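You operate a simulated robot arm through the tools that you are given. There is no shell and no other tool.

The job below is to be done with a simulated robot arm. You get a single attempt, and the scene is never put back.

## Task
Rinse the dirty green sponge in the wash tub, then in the blue bucket.
Fine: squeeze it out over each after its rinse; it ends clean and damp, back on the drip tray; the grid stays in the tub; tub and bucket stay put.

The check looks at the end state, three seconds after you hand in, the way a careful person would. Anything else that was tipped, shoved, dropped, spilled or broken makes it a failure.

## Robot
A 7-joint arm with a two-finger parallel gripper, fixed in place. Base frame: the origin is on the floor under the middle of its stand, x ahead of it, y to its left, z up; the work surface is at about z = 0.9. Units: m, degrees, N and s.
With the tool pointing down near the work surface it reaches from about 0.28 to 0.74 m from the base axis. Its first joint turns from -115.0 to 115.0 degrees. Payload 3.91 kg.
The tool frame sits at the grasp point between the pads (the TCP): z along the fingers, y along the line on which they close. The tips reach 0.03 m beyond it. Largest opening 0.11 m; finger width 0.02, thickness 0.01; the body of the gripper, 0.048 by 0.112 m, starts 0.055 m behind the TCP.
Orientation is told as [roll, pitch, yaw] about the base's x, y, z axes, in that order, counted from this pose: with the fingers straight down and closing along the base's y, the tool's x points along the base's -x, its y along +y and its z along -z.

## Interface
- The arm moves only by the tool send_rows. Its argument "steps" is one flat list of numbers, 7 for each row, row after row: the shift along the tool's x, y, z in m, then the turn, a rotation vector about the tool's x, y, z in degrees, then the closure, from 0 (fully open) to 1 (shut). In form: [dx, dy, dz, rx, ry, rz, grip, dx, dy, dz, rx, ry, rz, grip, ...]. A call has 1 to 20 rows; each row is the pose to reach, as a shift and turn from the pose commanded when the call began, along the tool's axes at that moment. Each row takes 0.2 s and may step no farther than 0.05 m and 8.6 degrees from the row before; otherwise, or with a gripper value out of range, the whole call is refused. A pose out of reach is approached as far as the arm can. The call stops where the force on the tool passes 40 N (or 10 N more than at its start, if that is more) or the arm is blocked; 0.2 s more then pass. Each finger travels about 0.108 m/s and halts on what it meets, pressing with about 44 N; the grip force reading is that of the motor and also rises with nothing between the fingers. The clock runs only during rows and for 0.2 s after the last one: add rows that repeat a pose to give the fingers time. It gives the time, the measured TCP pose, the force on the tool (base axes), the opening and the grip force at its end, in the units of the frame above (readings bear some noise), with the torque about the TCP (base axes, N m) and any sound that the robot's microphone picked up.
- Cameras (640 x 400 px; columns grow to the right, rows downward): "scene" is fixed at [0.0496, -0.4993, 1.7638]; the picture's right is [0.37, -0.93, 0.00], its down [-0.90, -0.36, -0.25] and it looks along [0.23, 0.09, -0.97] (base axes); focal length 214 px, centre (320, 200). "wrist" rides on the gripper at [0.072, 0.017, -0.103] in the tool frame; the picture's right is [-0.23, 0.97, 0.00], its down [-0.76, -0.18, -0.62] and it looks along [-0.61, -0.14, 0.78] (tool axes); focal length 222 px, centre (320, 200). There is no depth. A picture from a camera that has moved, and an enlarged one, comes with that camera's place and axes in the base frame and with its lens.
- camera(camera): a new picture of that camera. No time passes.
- raise_lower(by): slides the trunk up (or, below 0, down) by that many m; the arm rides with it, the base frame stays. It gives what a move gives, with no picture.
- enlarge(camera, box): a new picture of the part [left, top, right, bottom] of that camera's present view, enlarged. No time passes.
- job_done(): hands the job in; it is judged then, once.

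Places have to be worked out from the pictures, the camera data and where the tool is seen. Open the gripper and draw the arm clear of the work before you hand the job in, unless the task says otherwise.

The tools are called as name(argument=value, ...) on one line, values as JSON. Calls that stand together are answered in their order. send_rows: Moves the arm, as the interface text tells. Its arguments: {"type":"object","properties":{"steps":{"type":"array","items":{"type":"number"}}},"required":["steps"]} The other tools are called the same way: raise_lower (by) moves the trunk up or down; camera (camera) takes a picture; enlarge (camera, box) takes an enlarged picture of a part of a camera's view; job_done () hands the job in.

At the start:

```text
time_s: 0.0
ee_pos: [0.3021, -0.3817, 1.3528]
orientation: [0.0, -0.1, -0.1]
wrist_force: [-0.1, -0.3, 0.0]
torque: [0.02, -0.02, 0.0]
width: 0.1101
grasp_force: 0.0
trunk travel left (down, up): [-0.925, 0.065]
```

scene: 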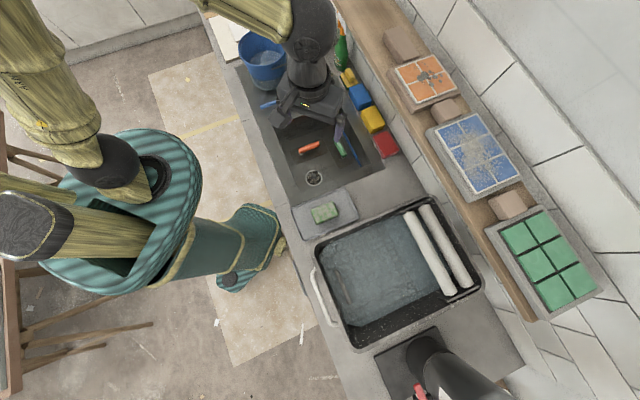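
wrist: 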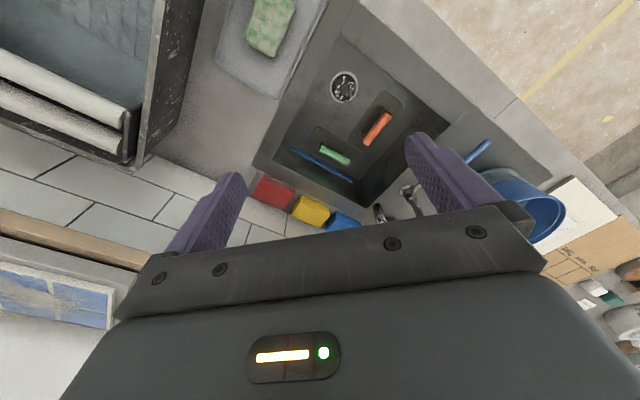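

I start by looking closer at the sponge, the tub and the bucket in the scene view.

enlarge(camera="scene", box=[270, 170, 510, 380])

enlarge(camera="scene", box=[200, 0, 420, 190])

camera(camera="wrist")

```text
1.90 times, centred on (390, 275) of scene
camera zoom: at [0.0496, -0.4993, 1.7638], right [0.37, -0.93, 0.0], down [-0.9, -0.36, -0.25], along [0.23, 0.09, -0.97], focal length 408 px, centre (187, 57)
```

zoom: 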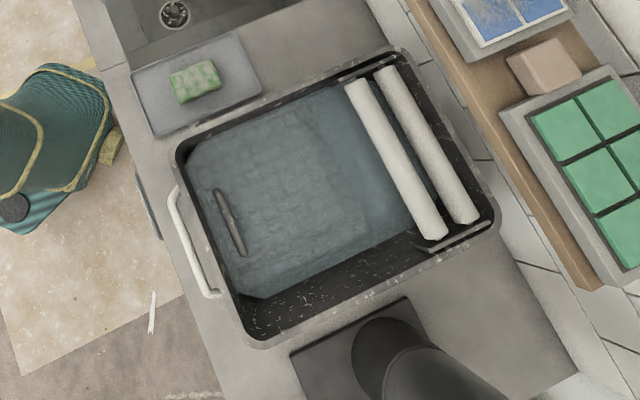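

```text
2.11 times, centred on (310, 95) of scene
camera zoom: at [0.0496, -0.4993, 1.7638], right [0.37, -0.93, 0.0], down [-0.9, -0.36, -0.25], along [0.23, 0.09, -0.97], focal length 452 px, centre (341, 421)
```

zoom: 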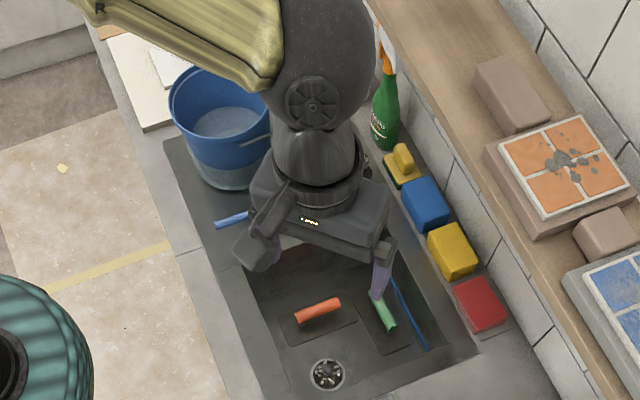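

```text
taken
camera wrist: at [0.229, -0.3642, 1.4554], right [0.23, 0.97, 0.0], down [0.76, -0.18, 0.62], along [0.61, -0.14, -0.78], focal length 222 px, centre (320, 200)
```

wrist: 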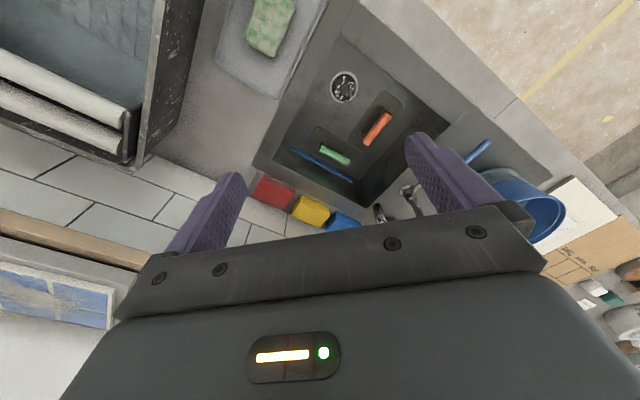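

The sponge sits at about (0.207, -0.456), z≈0.92, with its long side across the counter (about -45° in the base frame). I turn the tool to yaw -45 so the fingers close across its short side, and move above it at z≈1.2 for a closer look.

send_rows(steps=[0.012, -0.01, 0.02, 0, 0, 7.5, 0, 0.024, -0.02, 0.04, 0, 0, 15, 0, 0.036, -0.03, 0.06, 0, 0, 22.5, 0, 0.048, -0.04, 0.08, 0, 0, 30, 0, 0.06, -0.05, 0.1, 0, 0, 37.5, 0, 0.075, -0.06, 0.125, 0, 0, 45, 0, 0.095, -0.075, 0.15, 0, 0, 45, 0, 0.095, -0.075, 0.15, 0, 0, 45, 0])

camera(camera="wrist")

camera(camera="scene")

```text
time_s: 1.8
ee_pos: [0.2083, -0.458, 1.2071]
orientation: [0.0, -0.1, -45.0]
wrist_force: [-0.3, 0.9, -0.3]
torque: [0.0, 0.03, 0.03]
width: 0.1102
grasp_force: 0.0
trunk travel left (down, up): [-0.925, 0.065]
```

```text
taken
camera wrist: at [0.1685, -0.3943, 1.3093], right [0.85, 0.53, 0.0], down [0.41, -0.66, 0.62], along [0.33, -0.53, -0.78], focal length 222 px, centre (320, 200)
```

wrist: 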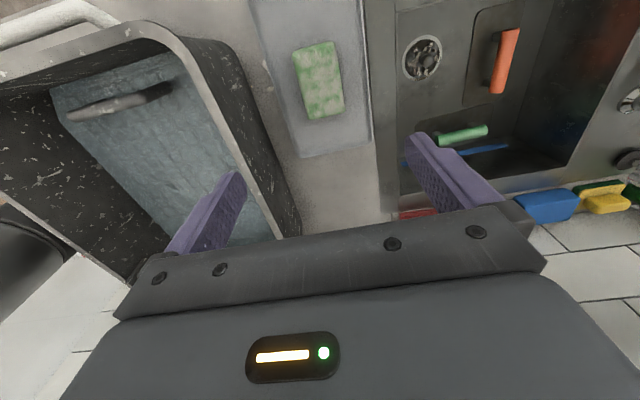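

```text
taken
```

scene: 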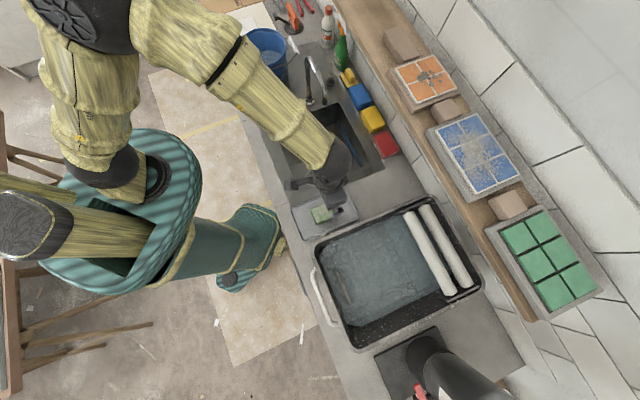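

The sponge centre is at (0.206, -0.456), roughly 0.096 × 0.062 m, aligned with the fingers. I look at details of the tub, the bucket and the sponge before descending.

enlarge(camera="scene", box=[300, 180, 490, 360])

enlarge(camera="scene", box=[210, 0, 370, 110])

enlarge(camera="wrist", box=[0, 0, 280, 250])

enlarge(camera="wrist", box=[230, 0, 410, 180])

```text
2.22 times, centred on (395, 270) of scene
camera zoom: at [0.0496, -0.4993, 1.7638], right [0.37, -0.93, 0.0], down [-0.9, -0.36, -0.25], along [0.23, 0.09, -0.97], focal length 477 px, centre (153, 44)
```

zoom: 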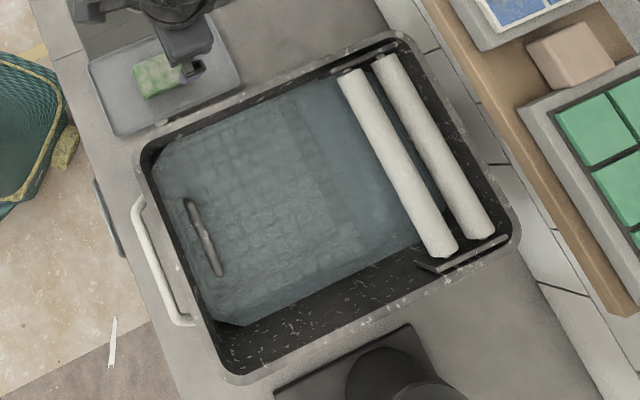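

```text
3.64 times, centred on (290, 55) of scene
camera zoom: at [0.0496, -0.4993, 1.7638], right [0.37, -0.93, 0.0], down [-0.9, -0.36, -0.25], along [0.23, 0.09, -0.97], focal length 780 px, centre (429, 727)
```

zoom: 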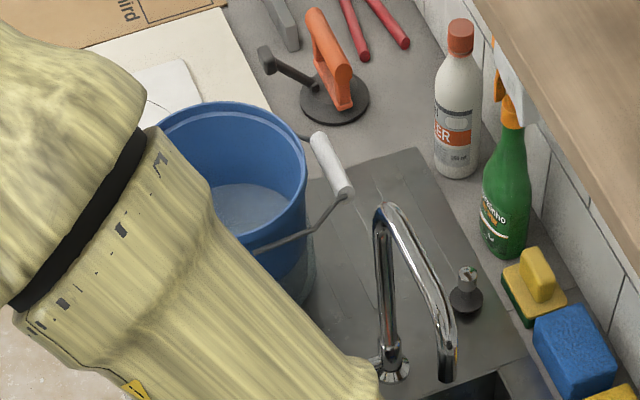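

```text
1.60 times, centred on (140, 125) of wrist
camera zoom: at [0.1685, -0.3943, 1.3093], right [0.85, 0.53, 0.0], down [0.41, -0.66, 0.62], along [0.33, -0.53, -0.78], focal length 355 px, centre (608, 320)
```

zoom: 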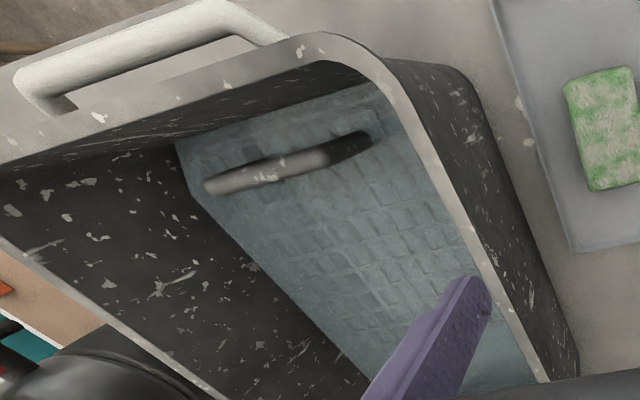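

```text
2.22 times, centred on (320, 90) of wrist
camera zoom: at [0.1685, -0.3943, 1.3093], right [0.85, 0.53, 0.0], down [0.41, -0.66, 0.62], along [0.33, -0.53, -0.78], focal length 494 px, centre (320, 444)
```

zoom: 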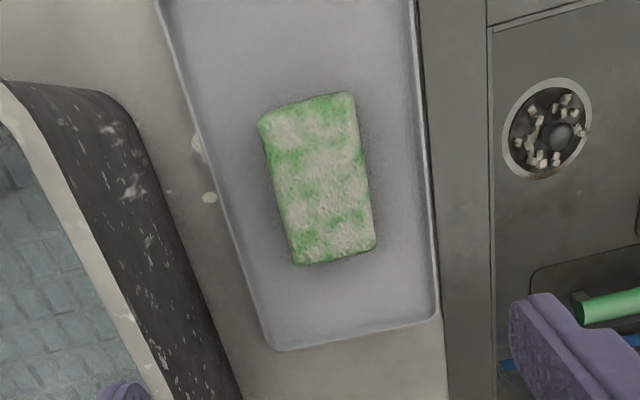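

The tub rim is at z≈1.03, its water at ≈0.955, and the grid's handle sticks up to ≈0.99 near the robot-side wall. Before gripping the sponge I move the empty gripper up and over to look into the bucket.

send_rows(steps=[0.0127, 0.0413, -0.0119, 0, 0, -3.75, 0, 0.0255, 0.0825, -0.0238, 0, 0, -7.5, 0, 0.0382, 0.1238, -0.0358, 0, 0, -11.25, 0, 0.0509, 0.165, -0.0477, 0, 0, -15, 0, 0.0636, 0.2063, -0.0596, 0, 0, -18.75, 0, 0.0764, 0.2475, -0.0715, 0, 0, -22.5, 0, 0.0891, 0.2888, -0.0834, 0, 0, -26.25, 0, 0.1018, 0.33, -0.0953, 0, 0, -30, 0, 0.1145, 0.3713, -0.1073, 0, 0, -33.75, 0, 0.1273, 0.4125, -0.1192, 0, 0, -37.5, 0, 0.14, 0.4538, -0.1311, 0, 0, -41.25, 0, 0.1527, 0.495, -0.143, 0, 0, -45, 0, 0.1527, 0.495, -0.143, 0, 0, -45, 0])

camera(camera="wrist")

camera(camera="scene")

```text
time_s: 4.6
ee_pos: [0.4507, 0.0046, 1.3479]
orientation: [0.0, -0.1, 0.1]
wrist_force: [0.1, -0.1, 0.5]
torque: [0.05, -0.04, 0.04]
width: 0.1102
grasp_force: 0.1
trunk travel left (down, up): [-0.925, 0.065]
```

```text
taken
camera wrist: at [0.3771, 0.0214, 1.4495], right [0.23, 0.97, 0.0], down [0.76, -0.18, 0.62], along [0.61, -0.14, -0.78], focal length 222 px, centre (320, 200)
```

wrist: 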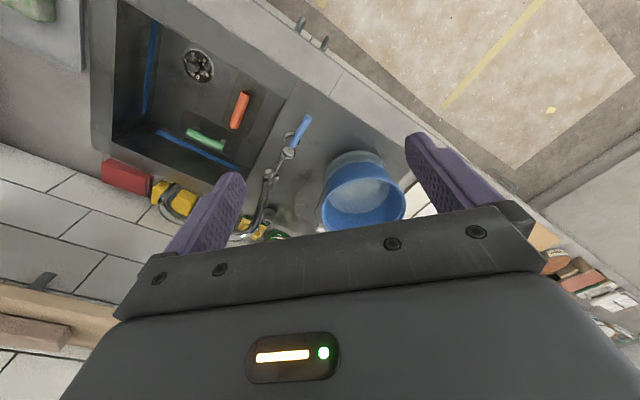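

```text
taken
```

scene: 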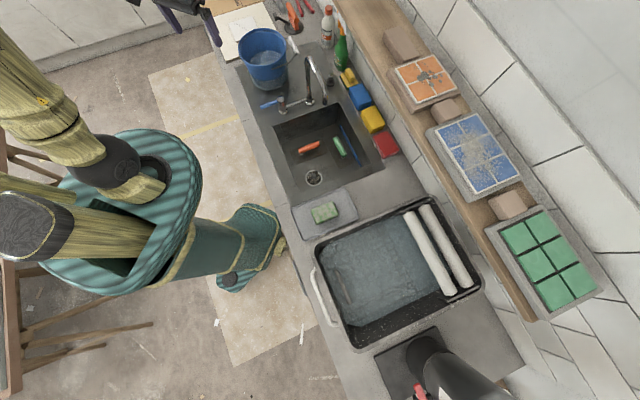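

Now the bucket and sponge are unobstructed in the scene view; I enlarge both views for measuring.

enlarge(camera="scene", box=[225, 15, 345, 115])

enlarge(camera="wrist", box=[240, 90, 440, 240])

enlarge(camera="scene", box=[285, 180, 365, 240])

```text
4.00 times, centred on (285, 65) of scene
camera zoom: at [0.0496, -0.4993, 1.7638], right [0.37, -0.93, 0.0], down [-0.9, -0.36, -0.25], along [0.23, 0.09, -0.97], focal length 858 px, centre (460, 740)
```

zoom: 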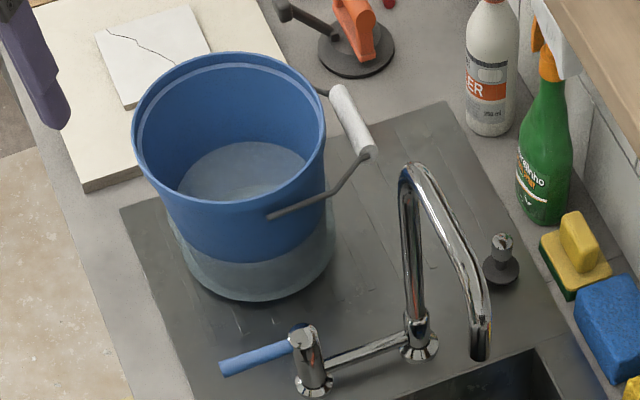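

```text
2.67 times, centred on (340, 165) of wrist
camera zoom: at [0.3771, 0.0214, 1.4495], right [0.23, 0.97, 0.0], down [0.76, -0.18, 0.62], along [0.61, -0.14, -0.78], focal length 592 px, centre (267, 293)
```

zoom: 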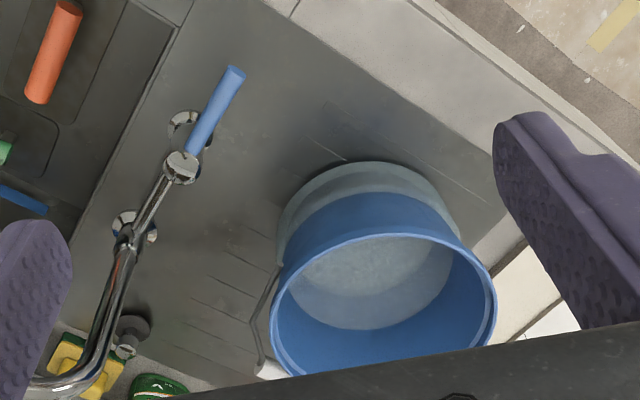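

```text
6.67 times, centred on (325, 210) of scene
camera zoom: at [0.0496, -0.4993, 1.7638], right [0.37, -0.93, 0.0], down [-0.9, -0.36, -0.25], along [0.23, 0.09, -0.97], focal length 1430 px, centre (287, 133)
```

zoom: 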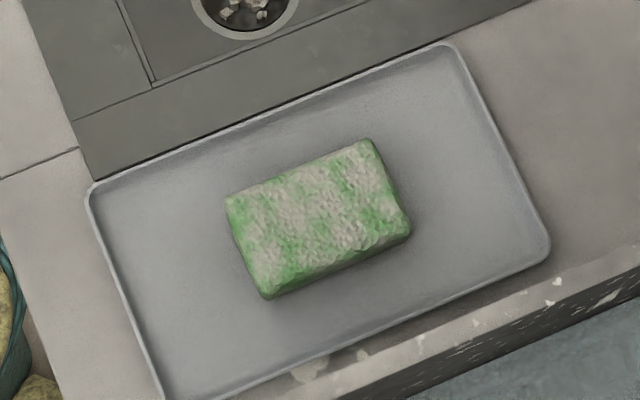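

The bucket rim is centred near (0.752, 0.045) at z≈1.04, radius ≈0.10, with the water at ≈0.95. That is close to the reach limit, so I test the reach high above it (z≈1.25) with the empty gripper.

send_rows(steps=[-0.041, 0.004, 0.014, 0, 0, 0, 0, -0.082, 0.008, 0.028, 0, 0, 0, 0, -0.123, 0.012, 0.042, 0, 0, 0, 0, -0.164, 0.016, 0.056, 0, 0, 0, 0, -0.205, 0.02, 0.07, 0, 0, 0, 0, -0.245, 0.023, 0.084, 0, 0, 0, 0, -0.285, 0.025, 0.098, 0, 0, 0, 0, -0.285, 0.025, 0.098, 0, 0, 0, 0])

camera(camera="wrist")

camera(camera="scene")

```text
time_s: 6.4
ee_pos: [0.731, 0.0286, 1.2517]
orientation: [0.0, -0.1, 0.0]
wrist_force: [0.5, 0.4, 0.1]
torque: [0.01, -0.02, 0.02]
width: 0.1101
grasp_force: 0.0
trunk travel left (down, up): [-0.925, 0.065]
```

```text
taken
camera wrist: at [0.658, 0.0451, 1.355], right [0.23, 0.97, 0.0], down [0.76, -0.18, 0.62], along [0.61, -0.14, -0.78], focal length 222 px, centre (320, 200)
```

wrist: 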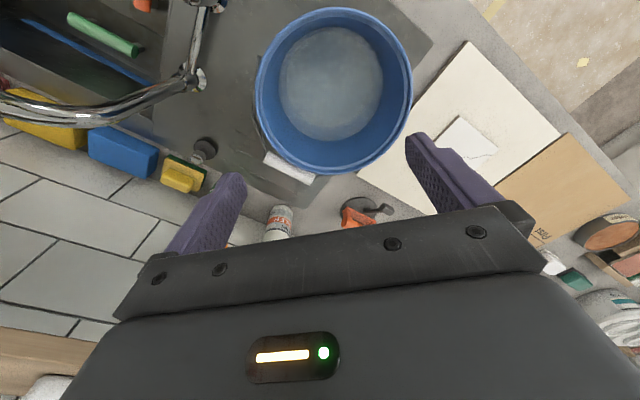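

```text
taken
```

scene: 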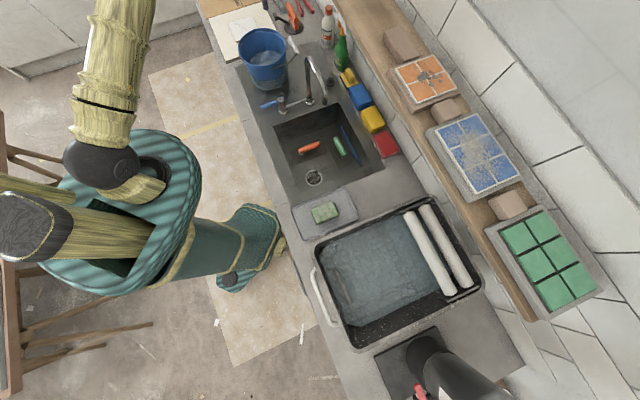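

At z≈1.25 the arm reaches x≈0.731, and this view confirms the bucket centre at (0.752, 0.047) with rim radius ≈0.103. I try to go on to the exact centre to see how far the arm gets here.

send_rows(steps=[-0.01, 0.008, 0, 0, 0, 0, 0, -0.02, 0.016, 0, 0, 0, 0, 0, -0.02, 0.016, 0, 0, 0, 0, 0])

```text
time_s: 7.2
ee_pos: [0.7517, 0.0449, 1.2493]
orientation: [0.1, -0.1, 0.0]
wrist_force: [0.9, -0.2, -0.6]
torque: [0.02, -0.05, 0.04]
width: 0.1102
grasp_force: 0.2
trunk travel left (down, up): [-0.925, 0.065]
```

Reached (0.752, 0.045) at z=1.25. I descend with the empty gripper to z≈1.10, tips still 3 cm above the rim, to see if the reach holds lower down.

send_rows(steps=[0, 0.002, 0.04, 0, 0, 0, 0, 0, 0.002, 0.08, 0, 0, 0, 0, 0, 0.002, 0.12, 0, 0, 0, 0, 0, 0.002, 0.15, 0, 0, 0, 0, 0, 0.002, 0.15, 0, 0, 0, 0])

camera(camera="wrist")

enlarge(camera="scene", box=[170, 0, 370, 130])

```text
time_s: 8.4
ee_pos: [0.7517, 0.0477, 1.098]
orientation: [0.0, -0.1, -0.1]
wrist_force: [0.6, -0.2, 1.1]
torque: [0.01, 0.01, 0.0]
width: 0.1098
grasp_force: 0.1
trunk travel left (down, up): [-0.925, 0.065]
```

```text
taken
camera wrist: at [0.6798, 0.064, 1.2008], right [0.23, 0.97, 0.0], down [0.76, -0.18, 0.62], along [0.61, -0.14, -0.78], focal length 222 px, centre (320, 200)
```

wrist: 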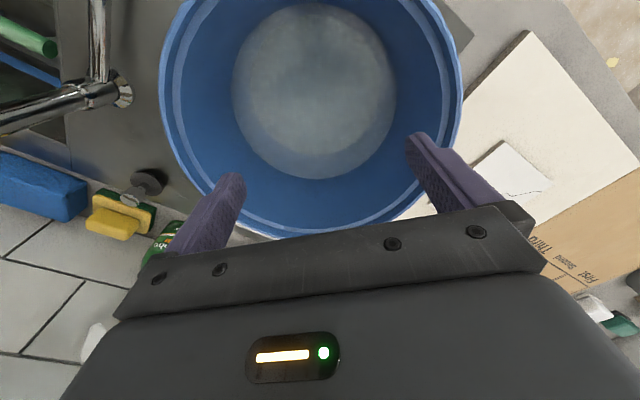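

```text
3.08 times, centred on (270, 65) of scene
camera zoom: at [0.0496, -0.4993, 1.7638], right [0.37, -0.93, 0.0], down [-0.9, -0.36, -0.25], along [0.23, 0.09, -0.97], focal length 660 px, centre (474, 615)
```

zoom: 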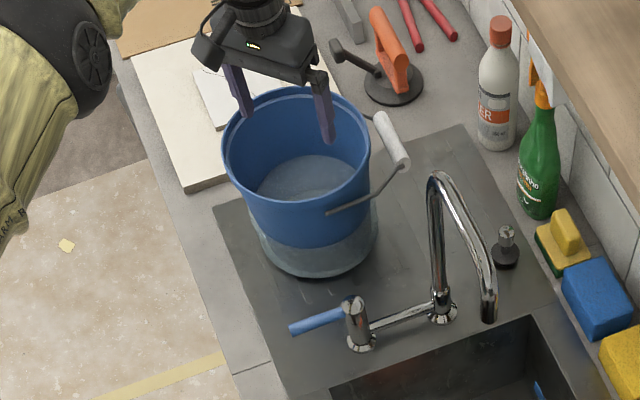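

Reach still holds at z≈1.10 and the gripper is centred over the bucket. I go a bit further down (TCP 1.0, tips 0.97, above the water) inside the bucket to confirm reach and clearance at the needed depth.

send_rows(steps=[0, 0, 0.025, 0, 0, 0, 0.3, 0, 0, 0.05, 0, 0, 0, 0.3, 0, 0, 0.075, 0, 0, 0, 0.3, 0, 0, 0.1, 0, 0, 0, 0.3, 0, 0, 0.1, 0, 0, 0, 0.3])

enlarge(camera="scene", box=[210, 0, 330, 100])

camera(camera="wrist")

```text
time_s: 9.6
ee_pos: [0.749, 0.0466, 0.999]
orientation: [0.0, -0.2, 0.0]
wrist_force: [0.0, -0.3, 0.7]
torque: [0.01, 0.0, -0.02]
width: 0.0769
grasp_force: 0.1
out of reach, approached as far as the arm can: row 4, 5
trunk travel left (down, up): [-0.925, 0.065]
```

```text
4.00 times, centred on (270, 50) of scene
camera zoom: at [0.0496, -0.4993, 1.7638], right [0.37, -0.93, 0.0], down [-0.9, -0.36, -0.25], along [0.23, 0.09, -0.97], focal length 858 px, centre (520, 800)
```

zoom: 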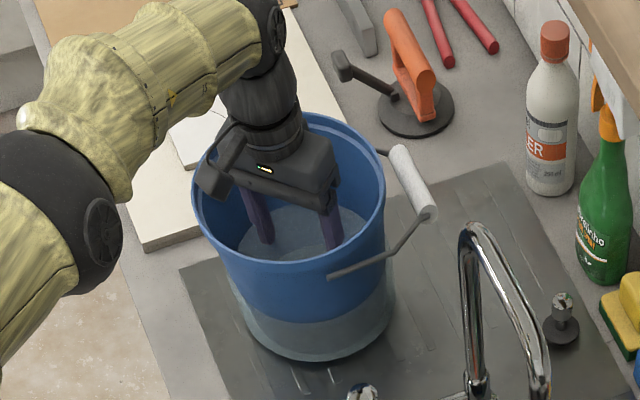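

```text
taken
camera wrist: at [0.6768, 0.0624, 1.1022], right [0.23, 0.97, 0.0], down [0.76, -0.18, 0.62], along [0.61, -0.14, -0.78], focal length 222 px, centre (320, 200)
```

wrist: 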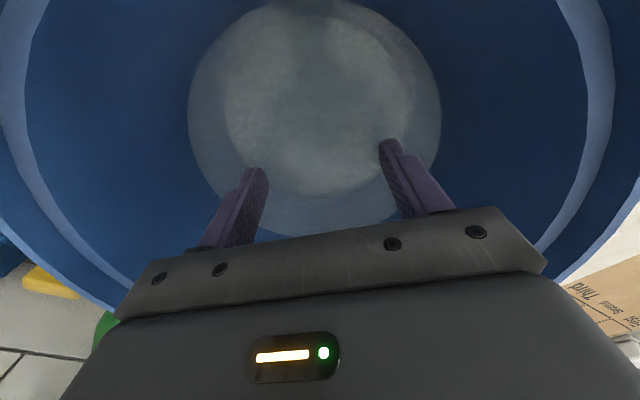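

Reach at z=1.0 is 0.749, enough for the bucket; for the dip I'll use yaw -90 with the TCP slightly to the -y side so the camera box clears the rim. Now I rise straight out of the bucket.

send_rows(steps=[0, 0, -0.04, 0, 0, 0, 0.25, 0, 0, -0.08, 0, 0, 0, 0.25, 0, 0, -0.125, 0, 0, 0, 0.25, 0, 0, -0.17, 0, 0, 0, 0.25, 0, 0, -0.215, 0, 0, 0, 0.25, 0, 0, -0.25, 0, 0, 0, 0.25])

```text
time_s: 11.0
ee_pos: [0.7517, 0.0465, 1.2479]
orientation: [0.0, 0.0, 0.0]
wrist_force: [0.1, 0.9, -0.4]
torque: [0.02, 0.01, 0.03]
width: 0.0826
grasp_force: 0.0
trunk travel left (down, up): [-0.925, 0.065]
```

Now at z=1.248 clear above the bucket; I travel back to above the sponge at z≈1.15, turning to yaw -45.

send_rows(steps=[0.032, -0.0296, 0.0058, 0, 0, 2.65, 0.25, 0.0641, -0.0592, 0.0115, 0, 0, 5.29, 0.25, 0.0961, -0.0888, 0.0173, 0, 0, 7.94, 0.25, 0.1282, -0.1184, 0.023, 0, 0, 10.59, 0.25, 0.1602, -0.1479, 0.0288, 0, 0, 13.24, 0.25, 0.1922, -0.1775, 0.0346, 0, 0, 15.88, 0.25, 0.2243, -0.2071, 0.0403, 0, 0, 18.53, 0.25, 0.2563, -0.2367, 0.0461, 0, 0, 21.18, 0.25, 0.2884, -0.2663, 0.0518, 0, 0, 23.82, 0.25, 0.3204, -0.2959, 0.0576, 0, 0, 26.47, 0.25, 0.3524, -0.3255, 0.0634, 0, 0, 29.12, 0.25, 0.3845, -0.3551, 0.0691, 0, 0, 31.76, 0.25, 0.4165, -0.3847, 0.0749, 0, 0, 34.41, 0.25, 0.4486, -0.4142, 0.0806, 0, 0, 37.06, 0.25, 0.4806, -0.4438, 0.0864, 0, 0, 39.7, 0.25, 0.5126, -0.4734, 0.0922, 0, 0, 42.35, 0.25, 0.5447, -0.503, 0.098, 0, 0, 45, 0.25, 0.5447, -0.503, 0.098, 0, 0, 45, 0.25])

camera(camera="wrist")

```text
time_s: 14.8
ee_pos: [0.2054, -0.4559, 1.152]
orientation: [0.0, 0.0, -45.0]
wrist_force: [0.5, 0.3, -0.8]
torque: [-0.03, 0.0, 0.0]
width: 0.0824
grasp_force: 0.0
trunk travel left (down, up): [-0.925, 0.065]
```

```text
taken
camera wrist: at [0.1652, -0.3924, 1.253], right [0.85, 0.53, 0.0], down [0.41, -0.66, 0.62], along [0.33, -0.53, -0.78], focal length 222 px, centre (320, 200)
```

wrist: 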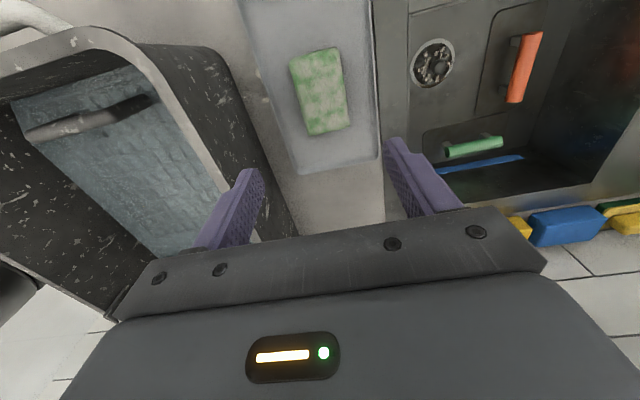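

Sponge centre computes to (0.207, -0.4545), aligned with the tool at yaw -45. I descend to z≈1.0 with a 0.083 m opening (to stay inside the tray rim) and check alignment.

send_rows(steps=[0, 0.001, 0.04, 0, 0, 0, 0.25, 0, 0.001, 0.08, 0, 0, 0, 0.25, 0, 0.001, 0.12, 0, 0, 0, 0.25, 0, 0.001, 0.15, 0, 0, 0, 0.25, 0, 0.001, 0.15, 0, 0, 0, 0.25])

camera(camera="wrist")

enlarge(camera="scene", box=[275, 160, 375, 240])

```text
time_s: 16.0
ee_pos: [0.205, -0.4579, 0.9967]
orientation: [0.0, -0.1, -44.9]
wrist_force: [0.0, 0.1, -0.7]
torque: [-0.02, -0.04, 0.02]
width: 0.0823
grasp_force: 0.1
trunk travel left (down, up): [-0.925, 0.065]
```

```text
taken
camera wrist: at [0.165, -0.3943, 1.0984], right [0.85, 0.53, 0.0], down [0.41, -0.66, 0.62], along [0.33, -0.53, -0.78], focal length 222 px, centre (320, 200)
```

wrist: 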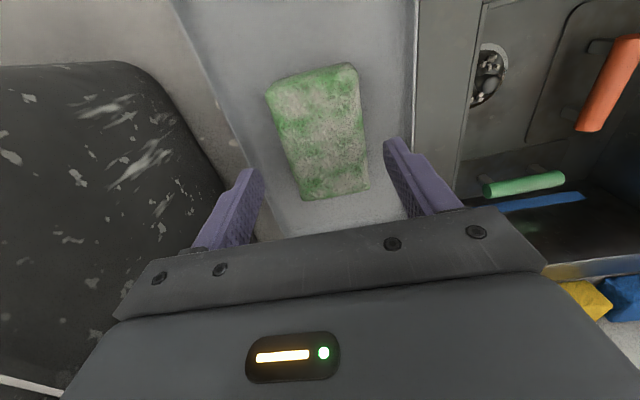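

```text
5.00 times, centred on (325, 200) of scene
camera zoom: at [0.0496, -0.4993, 1.7638], right [0.37, -0.93, 0.0], down [-0.9, -0.36, -0.25], along [0.23, 0.09, -0.97], focal length 1072 px, centre (295, 200)
```

zoom: 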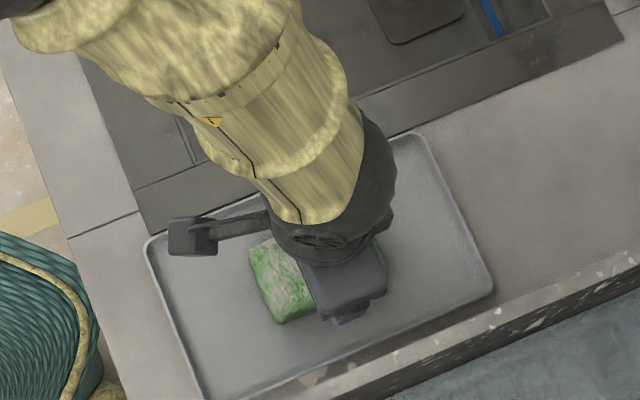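

The sponge top is at ≈0.935 and it lies centred between the fingers. I descend to TCP z≈0.943 (tips ≈0.913, just above the tray).

send_rows(steps=[0, 0.001, 0.02, 0, 0, 0, 0.25, 0, 0.001, 0.037, 0, 0, 0, 0.25, 0, 0.001, 0.053, 0, 0, 0, 0.25, 0, 0.001, 0.053, 0, 0, 0, 0.25])

camera(camera="wrist")

```text
time_s: 17.0
ee_pos: [0.2063, -0.4554, 0.9473]
orientation: [0.0, -0.1, -45.0]
wrist_force: [0.6, 0.2, 0.8]
torque: [0.0, -0.02, -0.02]
width: 0.0825
grasp_force: 0.0
trunk travel left (down, up): [-0.925, 0.065]
```

```text
taken
camera wrist: at [0.1661, -0.3929, 1.0483], right [0.85, 0.53, 0.0], down [0.41, -0.66, 0.62], along [0.33, -0.53, -0.78], focal length 222 px, centre (320, 200)
```

wrist: 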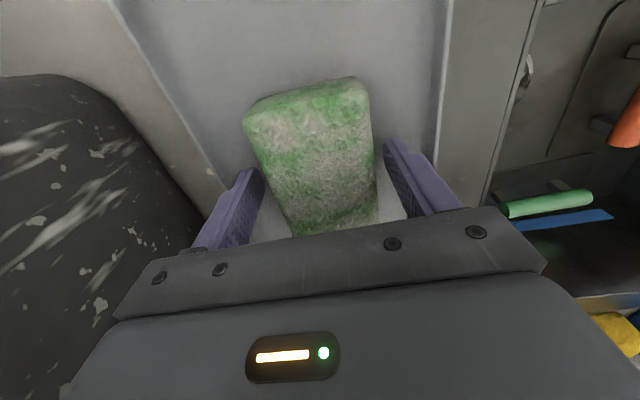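

The sponge is centred between the fingers and the tips are near the tray. I close gently to about 0.048 m and read the grip.

send_rows(steps=[0, 0, 0, 0, 0, 0, 0.4, 0, 0, 0, 0, 0, 0, 0.5, 0, 0, 0, 0, 0, 0, 0.56, 0, 0, 0, 0, 0, 0, 0.56])

camera(camera="wrist")

```text
time_s: 18.0
ee_pos: [0.2059, -0.4562, 0.9455]
orientation: [0.0, -0.1, -45.0]
wrist_force: [-0.9, -0.2, -0.8]
torque: [-0.03, -0.01, -0.02]
width: 0.0643
grasp_force: 44.4
trunk travel left (down, up): [-0.925, 0.065]
```

```text
taken
camera wrist: at [0.1662, -0.3931, 1.0484], right [0.85, 0.53, 0.0], down [0.41, -0.66, 0.62], along [0.33, -0.53, -0.78], focal length 222 px, centre (320, 200)
```

wrist: 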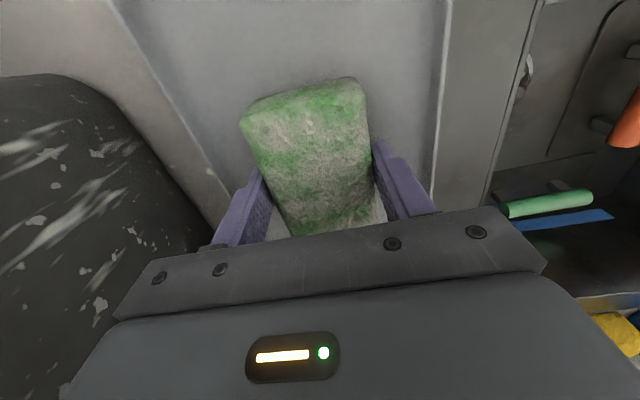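

The width stops at 0.064 with 44 N, so the sponge is firmly held (it's stiff while dry). I lift it straight up to z≈1.15 and check that it came along.

send_rows(steps=[0, 0, -0.02, 0, 0, 0, 0.5, 0, 0, -0.05, 0, 0, 0, 0.5, 0, 0, -0.09, 0, 0, 0, 0.5, 0, 0, -0.13, 0, 0, 0, 0.5, 0, 0, -0.17, 0, 0, 0, 0.5, 0, 0, -0.205, 0, 0, 0, 0.5, 0, 0, -0.205, 0, 0, 0, 0.5])

camera(camera="wrist")

camera(camera="scene")

```text
time_s: 19.6
ee_pos: [0.2061, -0.4538, 1.1534]
orientation: [0.1, 0.0, -45.0]
wrist_force: [-0.6, 0.7, -1.2]
torque: [0.01, 0.01, 0.02]
width: 0.0641
grasp_force: 43.9
trunk travel left (down, up): [-0.925, 0.065]
```

```text
taken
camera wrist: at [0.1676, -0.3899, 1.2558], right [0.85, 0.53, 0.0], down [0.41, -0.66, 0.62], along [0.33, -0.53, -0.78], focal length 222 px, centre (320, 200)
```

wrist: 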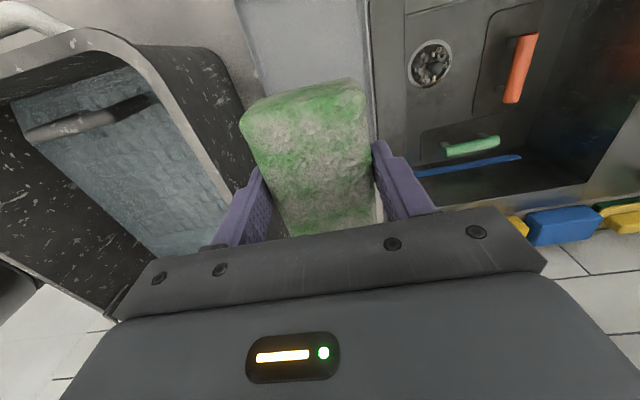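

```text
taken
```

scene: 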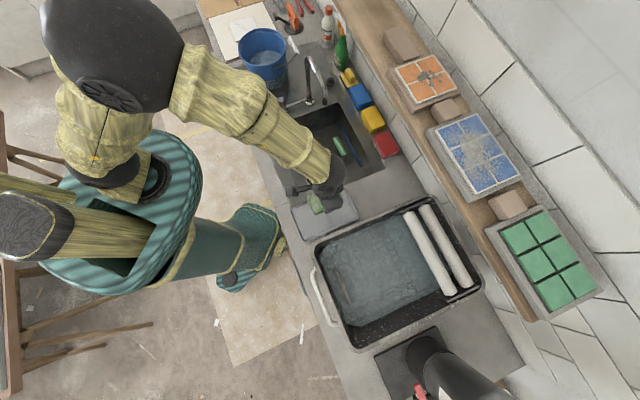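

The sponge is held level at z=1.153. I carry it over the tub to about (0.059, -0.672), still high, and look down before dipping.

send_rows(steps=[-0.008, -0.043, 0, 0, 0, 0, 0.5, -0.017, -0.086, 0, 0, 0, 0, 0.5, -0.025, -0.129, 0, 0, 0, 0, 0.5, -0.034, -0.172, 0, 0, 0, 0, 0.5, -0.042, -0.215, 0, 0, 0, 0, 0.5, -0.051, -0.2586, 0, 0, 0, 0, 0.5, -0.051, -0.2586, 0, 0, 0, 0, 0.5])

camera(camera="wrist")

enlarge(camera="scene", box=[290, 180, 490, 360])

```text
time_s: 21.2
ee_pos: [0.0626, -0.6704, 1.1489]
orientation: [0.1, -0.1, -44.9]
wrist_force: [-1.3, 0.1, -1.0]
torque: [-0.02, 0.05, -0.04]
width: 0.0642
grasp_force: 44.2
trunk travel left (down, up): [-0.925, 0.065]
```

```text
taken
camera wrist: at [0.0217, -0.6075, 1.2519], right [0.85, 0.53, 0.0], down [0.41, -0.66, 0.62], along [0.33, -0.53, -0.78], focal length 222 px, centre (320, 200)
```

wrist: 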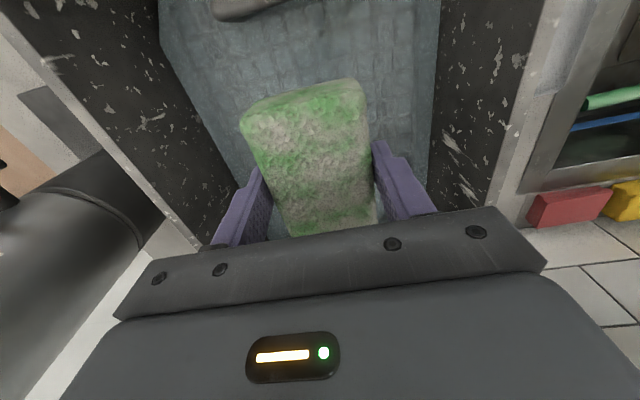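

```text
2.22 times, centred on (390, 270) of scene
camera zoom: at [0.0496, -0.4993, 1.7638], right [0.37, -0.93, 0.0], down [-0.9, -0.36, -0.25], along [0.23, 0.09, -0.97], focal length 477 px, centre (164, 44)
```

zoom: 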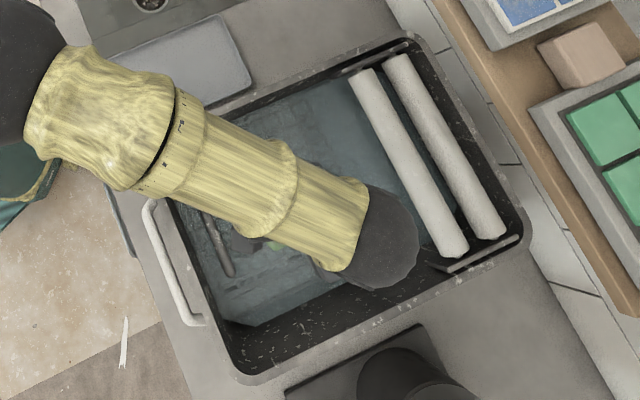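

The sponge is over open water between the grid's handle and the rollers, with ≥0.14 m to the side walls. I lower it to just above the water (TCP 1.0).

send_rows(steps=[0, 0, 0.04, 0, 0, 0, 0.5, 0, 0, 0.08, 0, 0, 0, 0.5, 0, 0, 0.115, 0, 0, 0, 0.5, 0, 0, 0.148, 0, 0, 0, 0.5, 0, 0, 0.148, 0, 0, 0, 0.5])

camera(camera="wrist")

```text
time_s: 22.4
ee_pos: [0.0601, -0.6747, 1.0022]
orientation: [0.1, -0.1, -45.0]
wrist_force: [0.7, 0.5, -1.7]
torque: [0.01, -0.01, 0.02]
width: 0.064
grasp_force: 43.9
trunk travel left (down, up): [-0.925, 0.065]
```

```text
taken
camera wrist: at [0.0197, -0.6114, 1.1047], right [0.85, 0.53, 0.0], down [0.41, -0.66, 0.62], along [0.33, -0.53, -0.78], focal length 222 px, centre (320, 200)
```

wrist: 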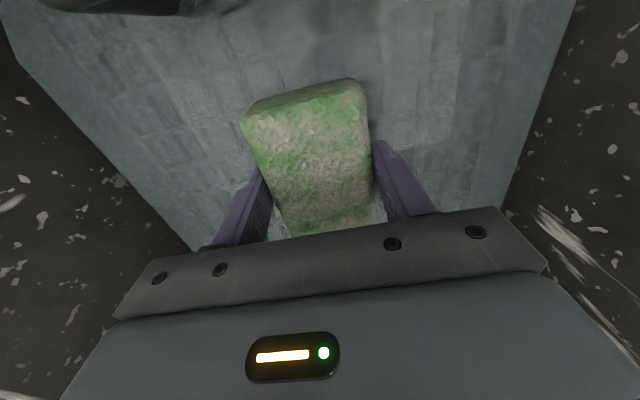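

The sponge is just above the surface. I lower slowly in small steps, watching the force.

send_rows(steps=[0, 0, 0.01, 0, 0, 0, 0.5, 0, 0, 0.02, 0, 0, 0, 0.5, 0, 0, 0.03, 0, 0, 0, 0.5, 0, 0, 0.03, 0, 0, 0, 0.5])

camera(camera="wrist")

```text
time_s: 23.4
ee_pos: [0.0594, -0.6767, 0.9822]
orientation: [-0.4, -0.6, -44.9]
wrist_force: [0.0, 6.9, 17.3]
torque: [0.92, -0.09, 0.13]
width: 0.0641
grasp_force: 44.3
trunk travel left (down, up): [-0.925, 0.065]
stopped in row 4: the force on the tool passed its limit at 43 N (the readings are from after the stop); the commanded pose is now the measured one
```

```text
taken
camera wrist: at [0.0199, -0.613, 1.0844], right [0.85, 0.53, 0.0], down [0.41, -0.66, 0.63], along [0.33, -0.54, -0.78], focal length 222 px, centre (320, 200)
```

wrist: 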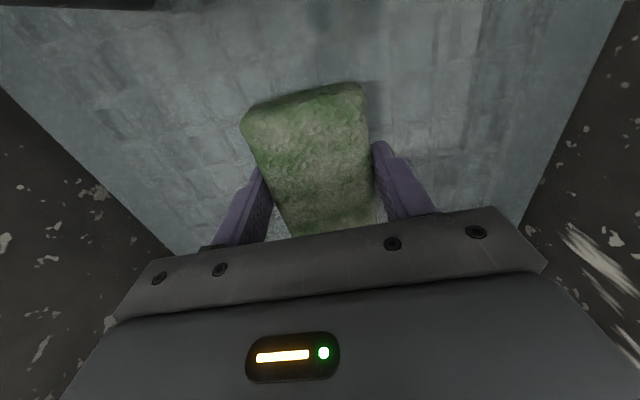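

Contact at TCP ≈0.98: the sponge has met the grid (its bottom at ≈0.94) and it already looks wet. I look closer at the sponge and the waterline.

enlarge(camera="wrist", box=[190, 50, 450, 260])

enlarge(camera="scene", box=[310, 210, 430, 310])

```text
1.90 times, centred on (320, 155) of wrist
camera zoom: at [0.0199, -0.613, 1.0844], right [0.85, 0.53, 0.0], down [0.41, -0.66, 0.63], along [0.33, -0.54, -0.78], focal length 423 px, centre (320, 286)
```

zoom: 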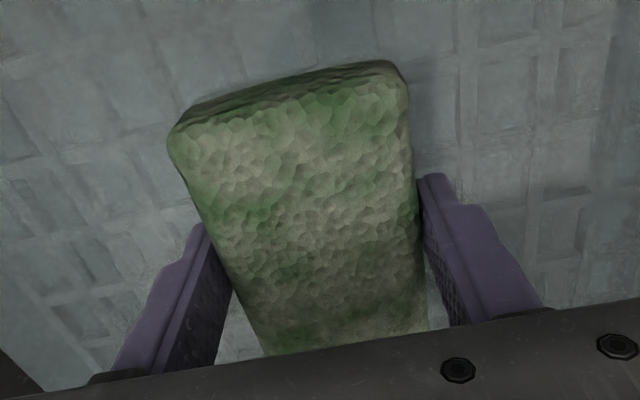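

```text
4.00 times, centred on (370, 260) of scene
camera zoom: at [0.0496, -0.4993, 1.7638], right [0.37, -0.93, 0.0], down [-0.9, -0.36, -0.25], along [0.23, 0.09, -0.97], focal length 858 px, centre (120, -40)
```

zoom: 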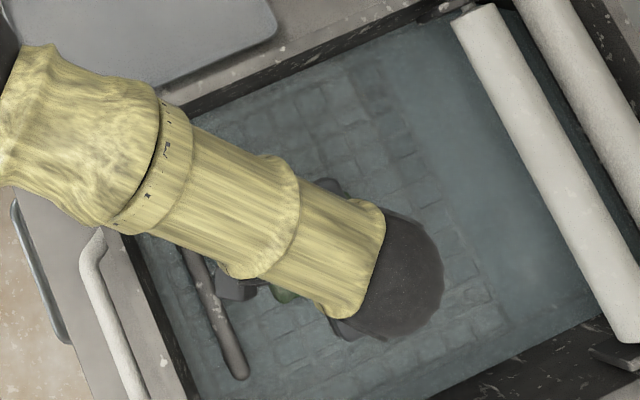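

The sponge is wet and in the water on the grid. I ease up a few mm to relieve the contact and test how the grip force responds to a lighter command (0.42) then a firm one, as a squeeze under water.

send_rows(steps=[0, 0, -0.003, 0, 0, 0, 0.5, 0, 0, -0.003, 0, 0, 0, 0.44, 0, 0, -0.003, 0, 0, 0, 0.42, 0, 0, -0.003, 0, 0, 0, 0.42])

```text
time_s: 24.4
ee_pos: [0.0594, -0.6776, 0.983]
orientation: [-0.1, -0.4, -44.9]
wrist_force: [0.5, -1.0, 0.2]
torque: [0.01, 0.02, 0.0]
width: 0.0649
grasp_force: 9.7
trunk travel left (down, up): [-0.925, 0.065]
```

A 0.42 command holds it with ~10 N, a tighter one squeezes with ~44 N, so I can hold lightly and squeeze on purpose. I swish it gently over the grid in the water with a light grip, then squeeze and release under water.

send_rows(steps=[0, 0.015, 0.001, 0, 0, 0, 0.42, 0, 0.03, 0.001, 0, 0, 0, 0.42, 0, 0.015, 0.001, 0, 0, 0, 0.42, 0, 0, 0.001, 0, 0, 0, 0.42, 0, -0.015, 0.001, 0, 0, 0, 0.42, 0, -0.03, 0.001, 0, 0, 0, 0.42, 0, -0.015, 0.001, 0, 0, 0, 0.42, 0, 0, 0.001, 0, 0, 0, 0.42, 0, 0, 0.001, 0, 0, 0, 0.6, 0, 0, 0.001, 0, 0, 0, 0.6, 0, 0, 0.001, 0, 0, 0, 0.42, 0, 0, 0.001, 0, 0, 0, 0.42, 0, 0, 0.001, 0, 0, 0, 0.6, 0, 0, 0.001, 0, 0, 0, 0.6, 0, 0, 0.001, 0, 0, 0, 0.42, 0, 0, 0.001, 0, 0, 0, 0.42])

enlarge(camera="wrist", box=[190, 50, 450, 260])

```text
time_s: 27.8
ee_pos: [0.0595, -0.6782, 0.9809]
orientation: [-0.3, -0.4, -44.9]
wrist_force: [-1.0, -0.3, -0.3]
torque: [0.0, 0.04, 0.0]
width: 0.0646
grasp_force: 0.9
out of reach, approached as far as the arm can: row 6
trunk travel left (down, up): [-0.925, 0.065]
```

```text
1.90 times, centred on (320, 155) of wrist
camera zoom: at [0.0202, -0.6155, 1.0831], right [0.85, 0.53, 0.0], down [0.41, -0.66, 0.63], along [0.33, -0.54, -0.78], focal length 423 px, centre (320, 286)
```

zoom: 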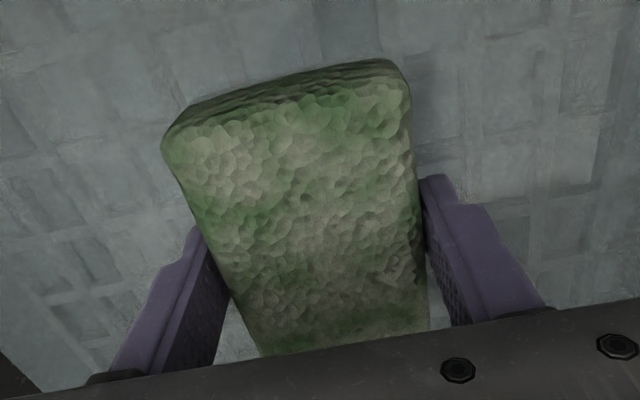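

The grip went slack to ~1 N, so I tighten to 0.45, shift 1.5 cm toward the robot for better reach, and rub the sponge lightly on the grid under water.

send_rows(steps=[0.005, 0, 0, 0, 0, 0, 0.45, 0.01, 0.005, 0.002, 0, 0, 0, 0.45, 0.01, 0.02, 0.004, 0, 0, 0, 0.45, 0.01, 0.035, 0.004, 0, 0, 0, 0.45, 0.01, 0.02, 0.004, 0, 0, 0, 0.45, 0.01, 0.005, 0.004, 0, 0, 0, 0.45, 0.01, -0.01, 0.004, 0, 0, 0, 0.45, 0.01, 0.005, 0.004, 0, 0, 0, 0.45, 0.01, 0.02, 0.004, 0, 0, 0, 0.45, 0.01, 0.035, 0.004, 0, 0, 0, 0.45, 0.01, 0.02, 0.004, 0, 0, 0, 0.45, 0.01, 0.01, 0.002, 0, 0, 0, 0.45, 0.01, 0.01, 0, 0, 0, 0, 0.45])

enlarge(camera="wrist", box=[190, 50, 450, 260])

```text
time_s: 30.6
ee_pos: [0.0613, -0.6634, 0.9782]
orientation: [-0.3, -0.3, -44.9]
wrist_force: [2.0, 0.1, 5.5]
torque: [-0.29, -0.42, 0.14]
width: 0.0641
grasp_force: 43.8
trunk travel left (down, up): [-0.925, 0.065]
```

```text
1.90 times, centred on (320, 155) of wrist
camera zoom: at [0.0209, -0.5994, 1.081], right [0.85, 0.53, 0.0], down [0.41, -0.66, 0.63], along [0.33, -0.53, -0.78], focal length 423 px, centre (320, 286)
```

zoom: 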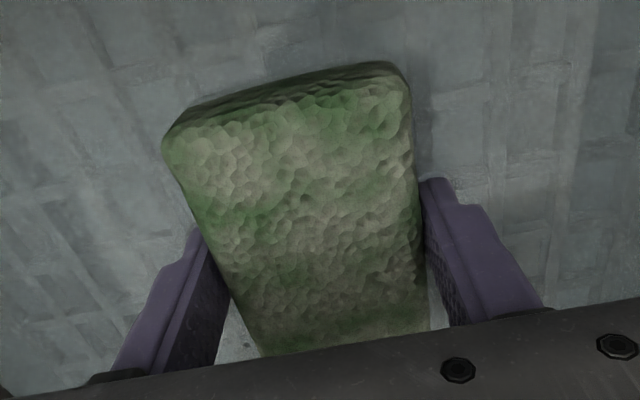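

Contact on the grid is light and the sponge now looks soaked. I relax the grip to let it take up water, then lift it just above the water inside the tub with a light hold.

send_rows(steps=[0, 0, 0, 0, 0, 0, 0.425, 0, 0, 0, 0, 0, 0, 0.42, 0, 0, 0, 0, 0, 0, 0.42, 0, 0, 0, 0, 0, 0, 0.42, 0, 0, 0, 0, 0, 0, 0.42, 0, 0, 0, 0, 0, 0, 0.43, 0, 0, -0.01, 0, 0, 0, 0.43, 0, 0, -0.02, 0, 0, 0, 0.43, 0, 0, -0.035, 0, 0, 0, 0.43, 0, 0, -0.05, 0, 0, 0, 0.43, 0, 0, -0.065, 0, 0, 0, 0.43, 0, 0, -0.075, 0, 0, 0, 0.43, 0, 0, -0.075, 0, 0, 0, 0.43])

camera(camera="wrist")

```text
time_s: 33.4
ee_pos: [0.0579, -0.6637, 1.0544]
orientation: [-0.1, -0.3, -44.9]
wrist_force: [-0.2, 0.2, -0.7]
torque: [-0.01, 0.04, 0.0]
width: 0.0642
grasp_force: 44.0
trunk travel left (down, up): [-0.925, 0.065]
```

```text
taken
camera wrist: at [0.018, -0.5995, 1.1565], right [0.85, 0.53, 0.0], down [0.41, -0.66, 0.63], along [0.33, -0.53, -0.78], focal length 222 px, centre (320, 200)
```

wrist: 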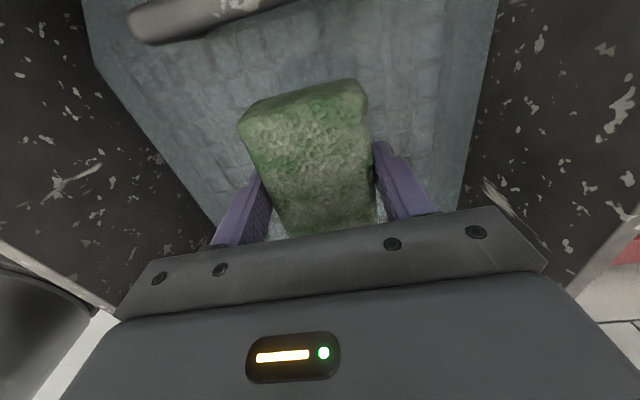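

The sponge is above the water inside the tub, dark and soaked. Now I squeeze hard (closure 1) and hold it over the tub for a while.

send_rows(steps=[0, 0, 0, 0, 0, 0, 1, 0, 0, 0, 0, 0, 0, 1, 0, 0, 0, 0, 0, 0, 1, 0, 0, 0, 0, 0, 0, 1, 0, 0, 0, 0, 0, 0, 1, 0, 0, 0, 0, 0, 0, 1, 0, 0, 0, 0, 0, 0, 1, 0, 0, 0, 0, 0, 0, 1])

camera(camera="wrist")

enlarge(camera="wrist", box=[190, 50, 450, 260])

```text
time_s: 35.2
ee_pos: [0.0575, -0.6626, 1.0544]
orientation: [-0.3, -0.4, -44.9]
wrist_force: [-0.5, 0.3, -0.2]
torque: [-0.04, -0.01, 0.04]
width: 0.0641
grasp_force: 43.9
trunk travel left (down, up): [-0.925, 0.065]
```

```text
taken
camera wrist: at [0.0181, -0.5995, 1.1563], right [0.85, 0.53, 0.0], down [0.41, -0.66, 0.63], along [0.33, -0.54, -0.78], focal length 222 px, centre (320, 200)
```

wrist: 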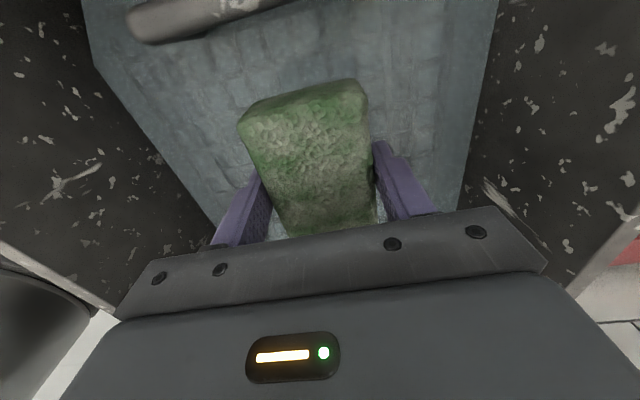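

```text
1.90 times, centred on (320, 155) of wrist
camera zoom: at [0.0181, -0.5995, 1.1563], right [0.85, 0.53, 0.0], down [0.41, -0.66, 0.63], along [0.33, -0.54, -0.78], focal length 423 px, centre (320, 286)
```

zoom: 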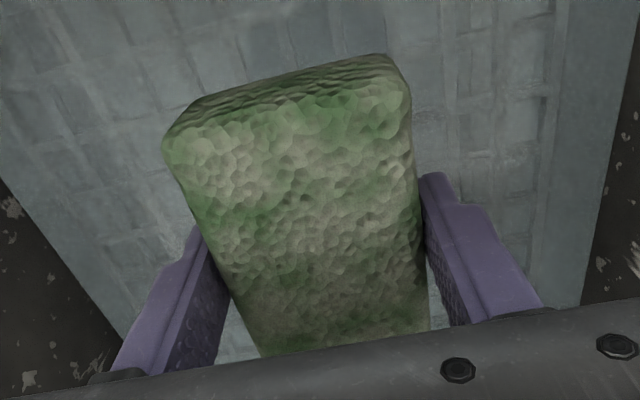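

The sponge is held at 44 N over the tub; the water level works out at z≈0.972, so the sponge was fully under on the grid. Some grey patches remain, so I dip once more with a light grip, agitate it, and compare from the same pose afterwards.

send_rows(steps=[0, 0, 0.025, 0, 0, 0, 0.43, 0, 0, 0.05, 0, 0, 0, 0.43, 0, 0, 0.065, 0, 0, 0, 0.43, 0, 0, 0.073, 0, 0, 0, 0.43, 0, 0, 0.073, 0, 0, 0, 0.42, 0, 0.015, 0.073, 0, 0, 0, 0.42, 0, 0.03, 0.073, 0, 0, 0, 0.425, 0, 0.015, 0.073, 0, 0, 0, 0.425, 0, 0, 0.073, 0, 0, 0, 0.425, 0, 0, 0.073, 0, 0, 0, 0.6, 0, 0, 0.073, 0, 0, 0, 0.6, 0, 0, 0.073, 0, 0, 0, 0.42, 0, 0, 0.073, 0, 0, 0, 0.42, 0, 0, 0.073, 0, 0, 0, 0.6, 0, 0, 0.073, 0, 0, 0, 0.6, 0, 0, 0.073, 0, 0, 0, 0.42, 0, 0, 0.073, 0, 0, 0, 0.42])

enlarge(camera="wrist", box=[190, 50, 450, 260])

```text
time_s: 38.8
ee_pos: [0.06, -0.6628, 0.9835]
orientation: [-0.3, -0.4, -45.0]
wrist_force: [0.2, 0.2, 1.0]
torque: [0.03, -0.01, 0.02]
width: 0.0647
grasp_force: 9.6
trunk travel left (down, up): [-0.925, 0.065]
```

```text
1.90 times, centred on (320, 155) of wrist
camera zoom: at [0.0191, -0.5995, 1.0856], right [0.85, 0.53, 0.0], down [0.41, -0.66, 0.63], along [0.33, -0.54, -0.78], focal length 423 px, centre (320, 286)
```

zoom: 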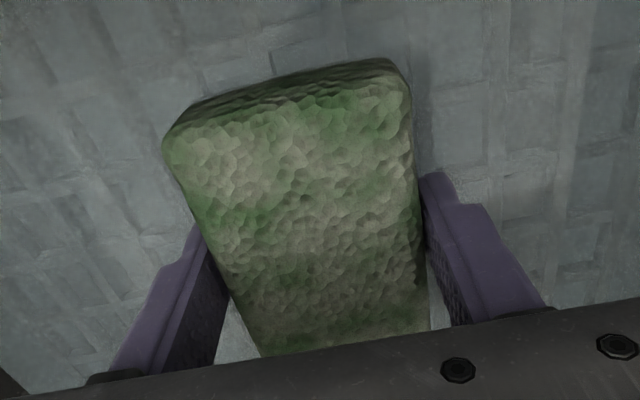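

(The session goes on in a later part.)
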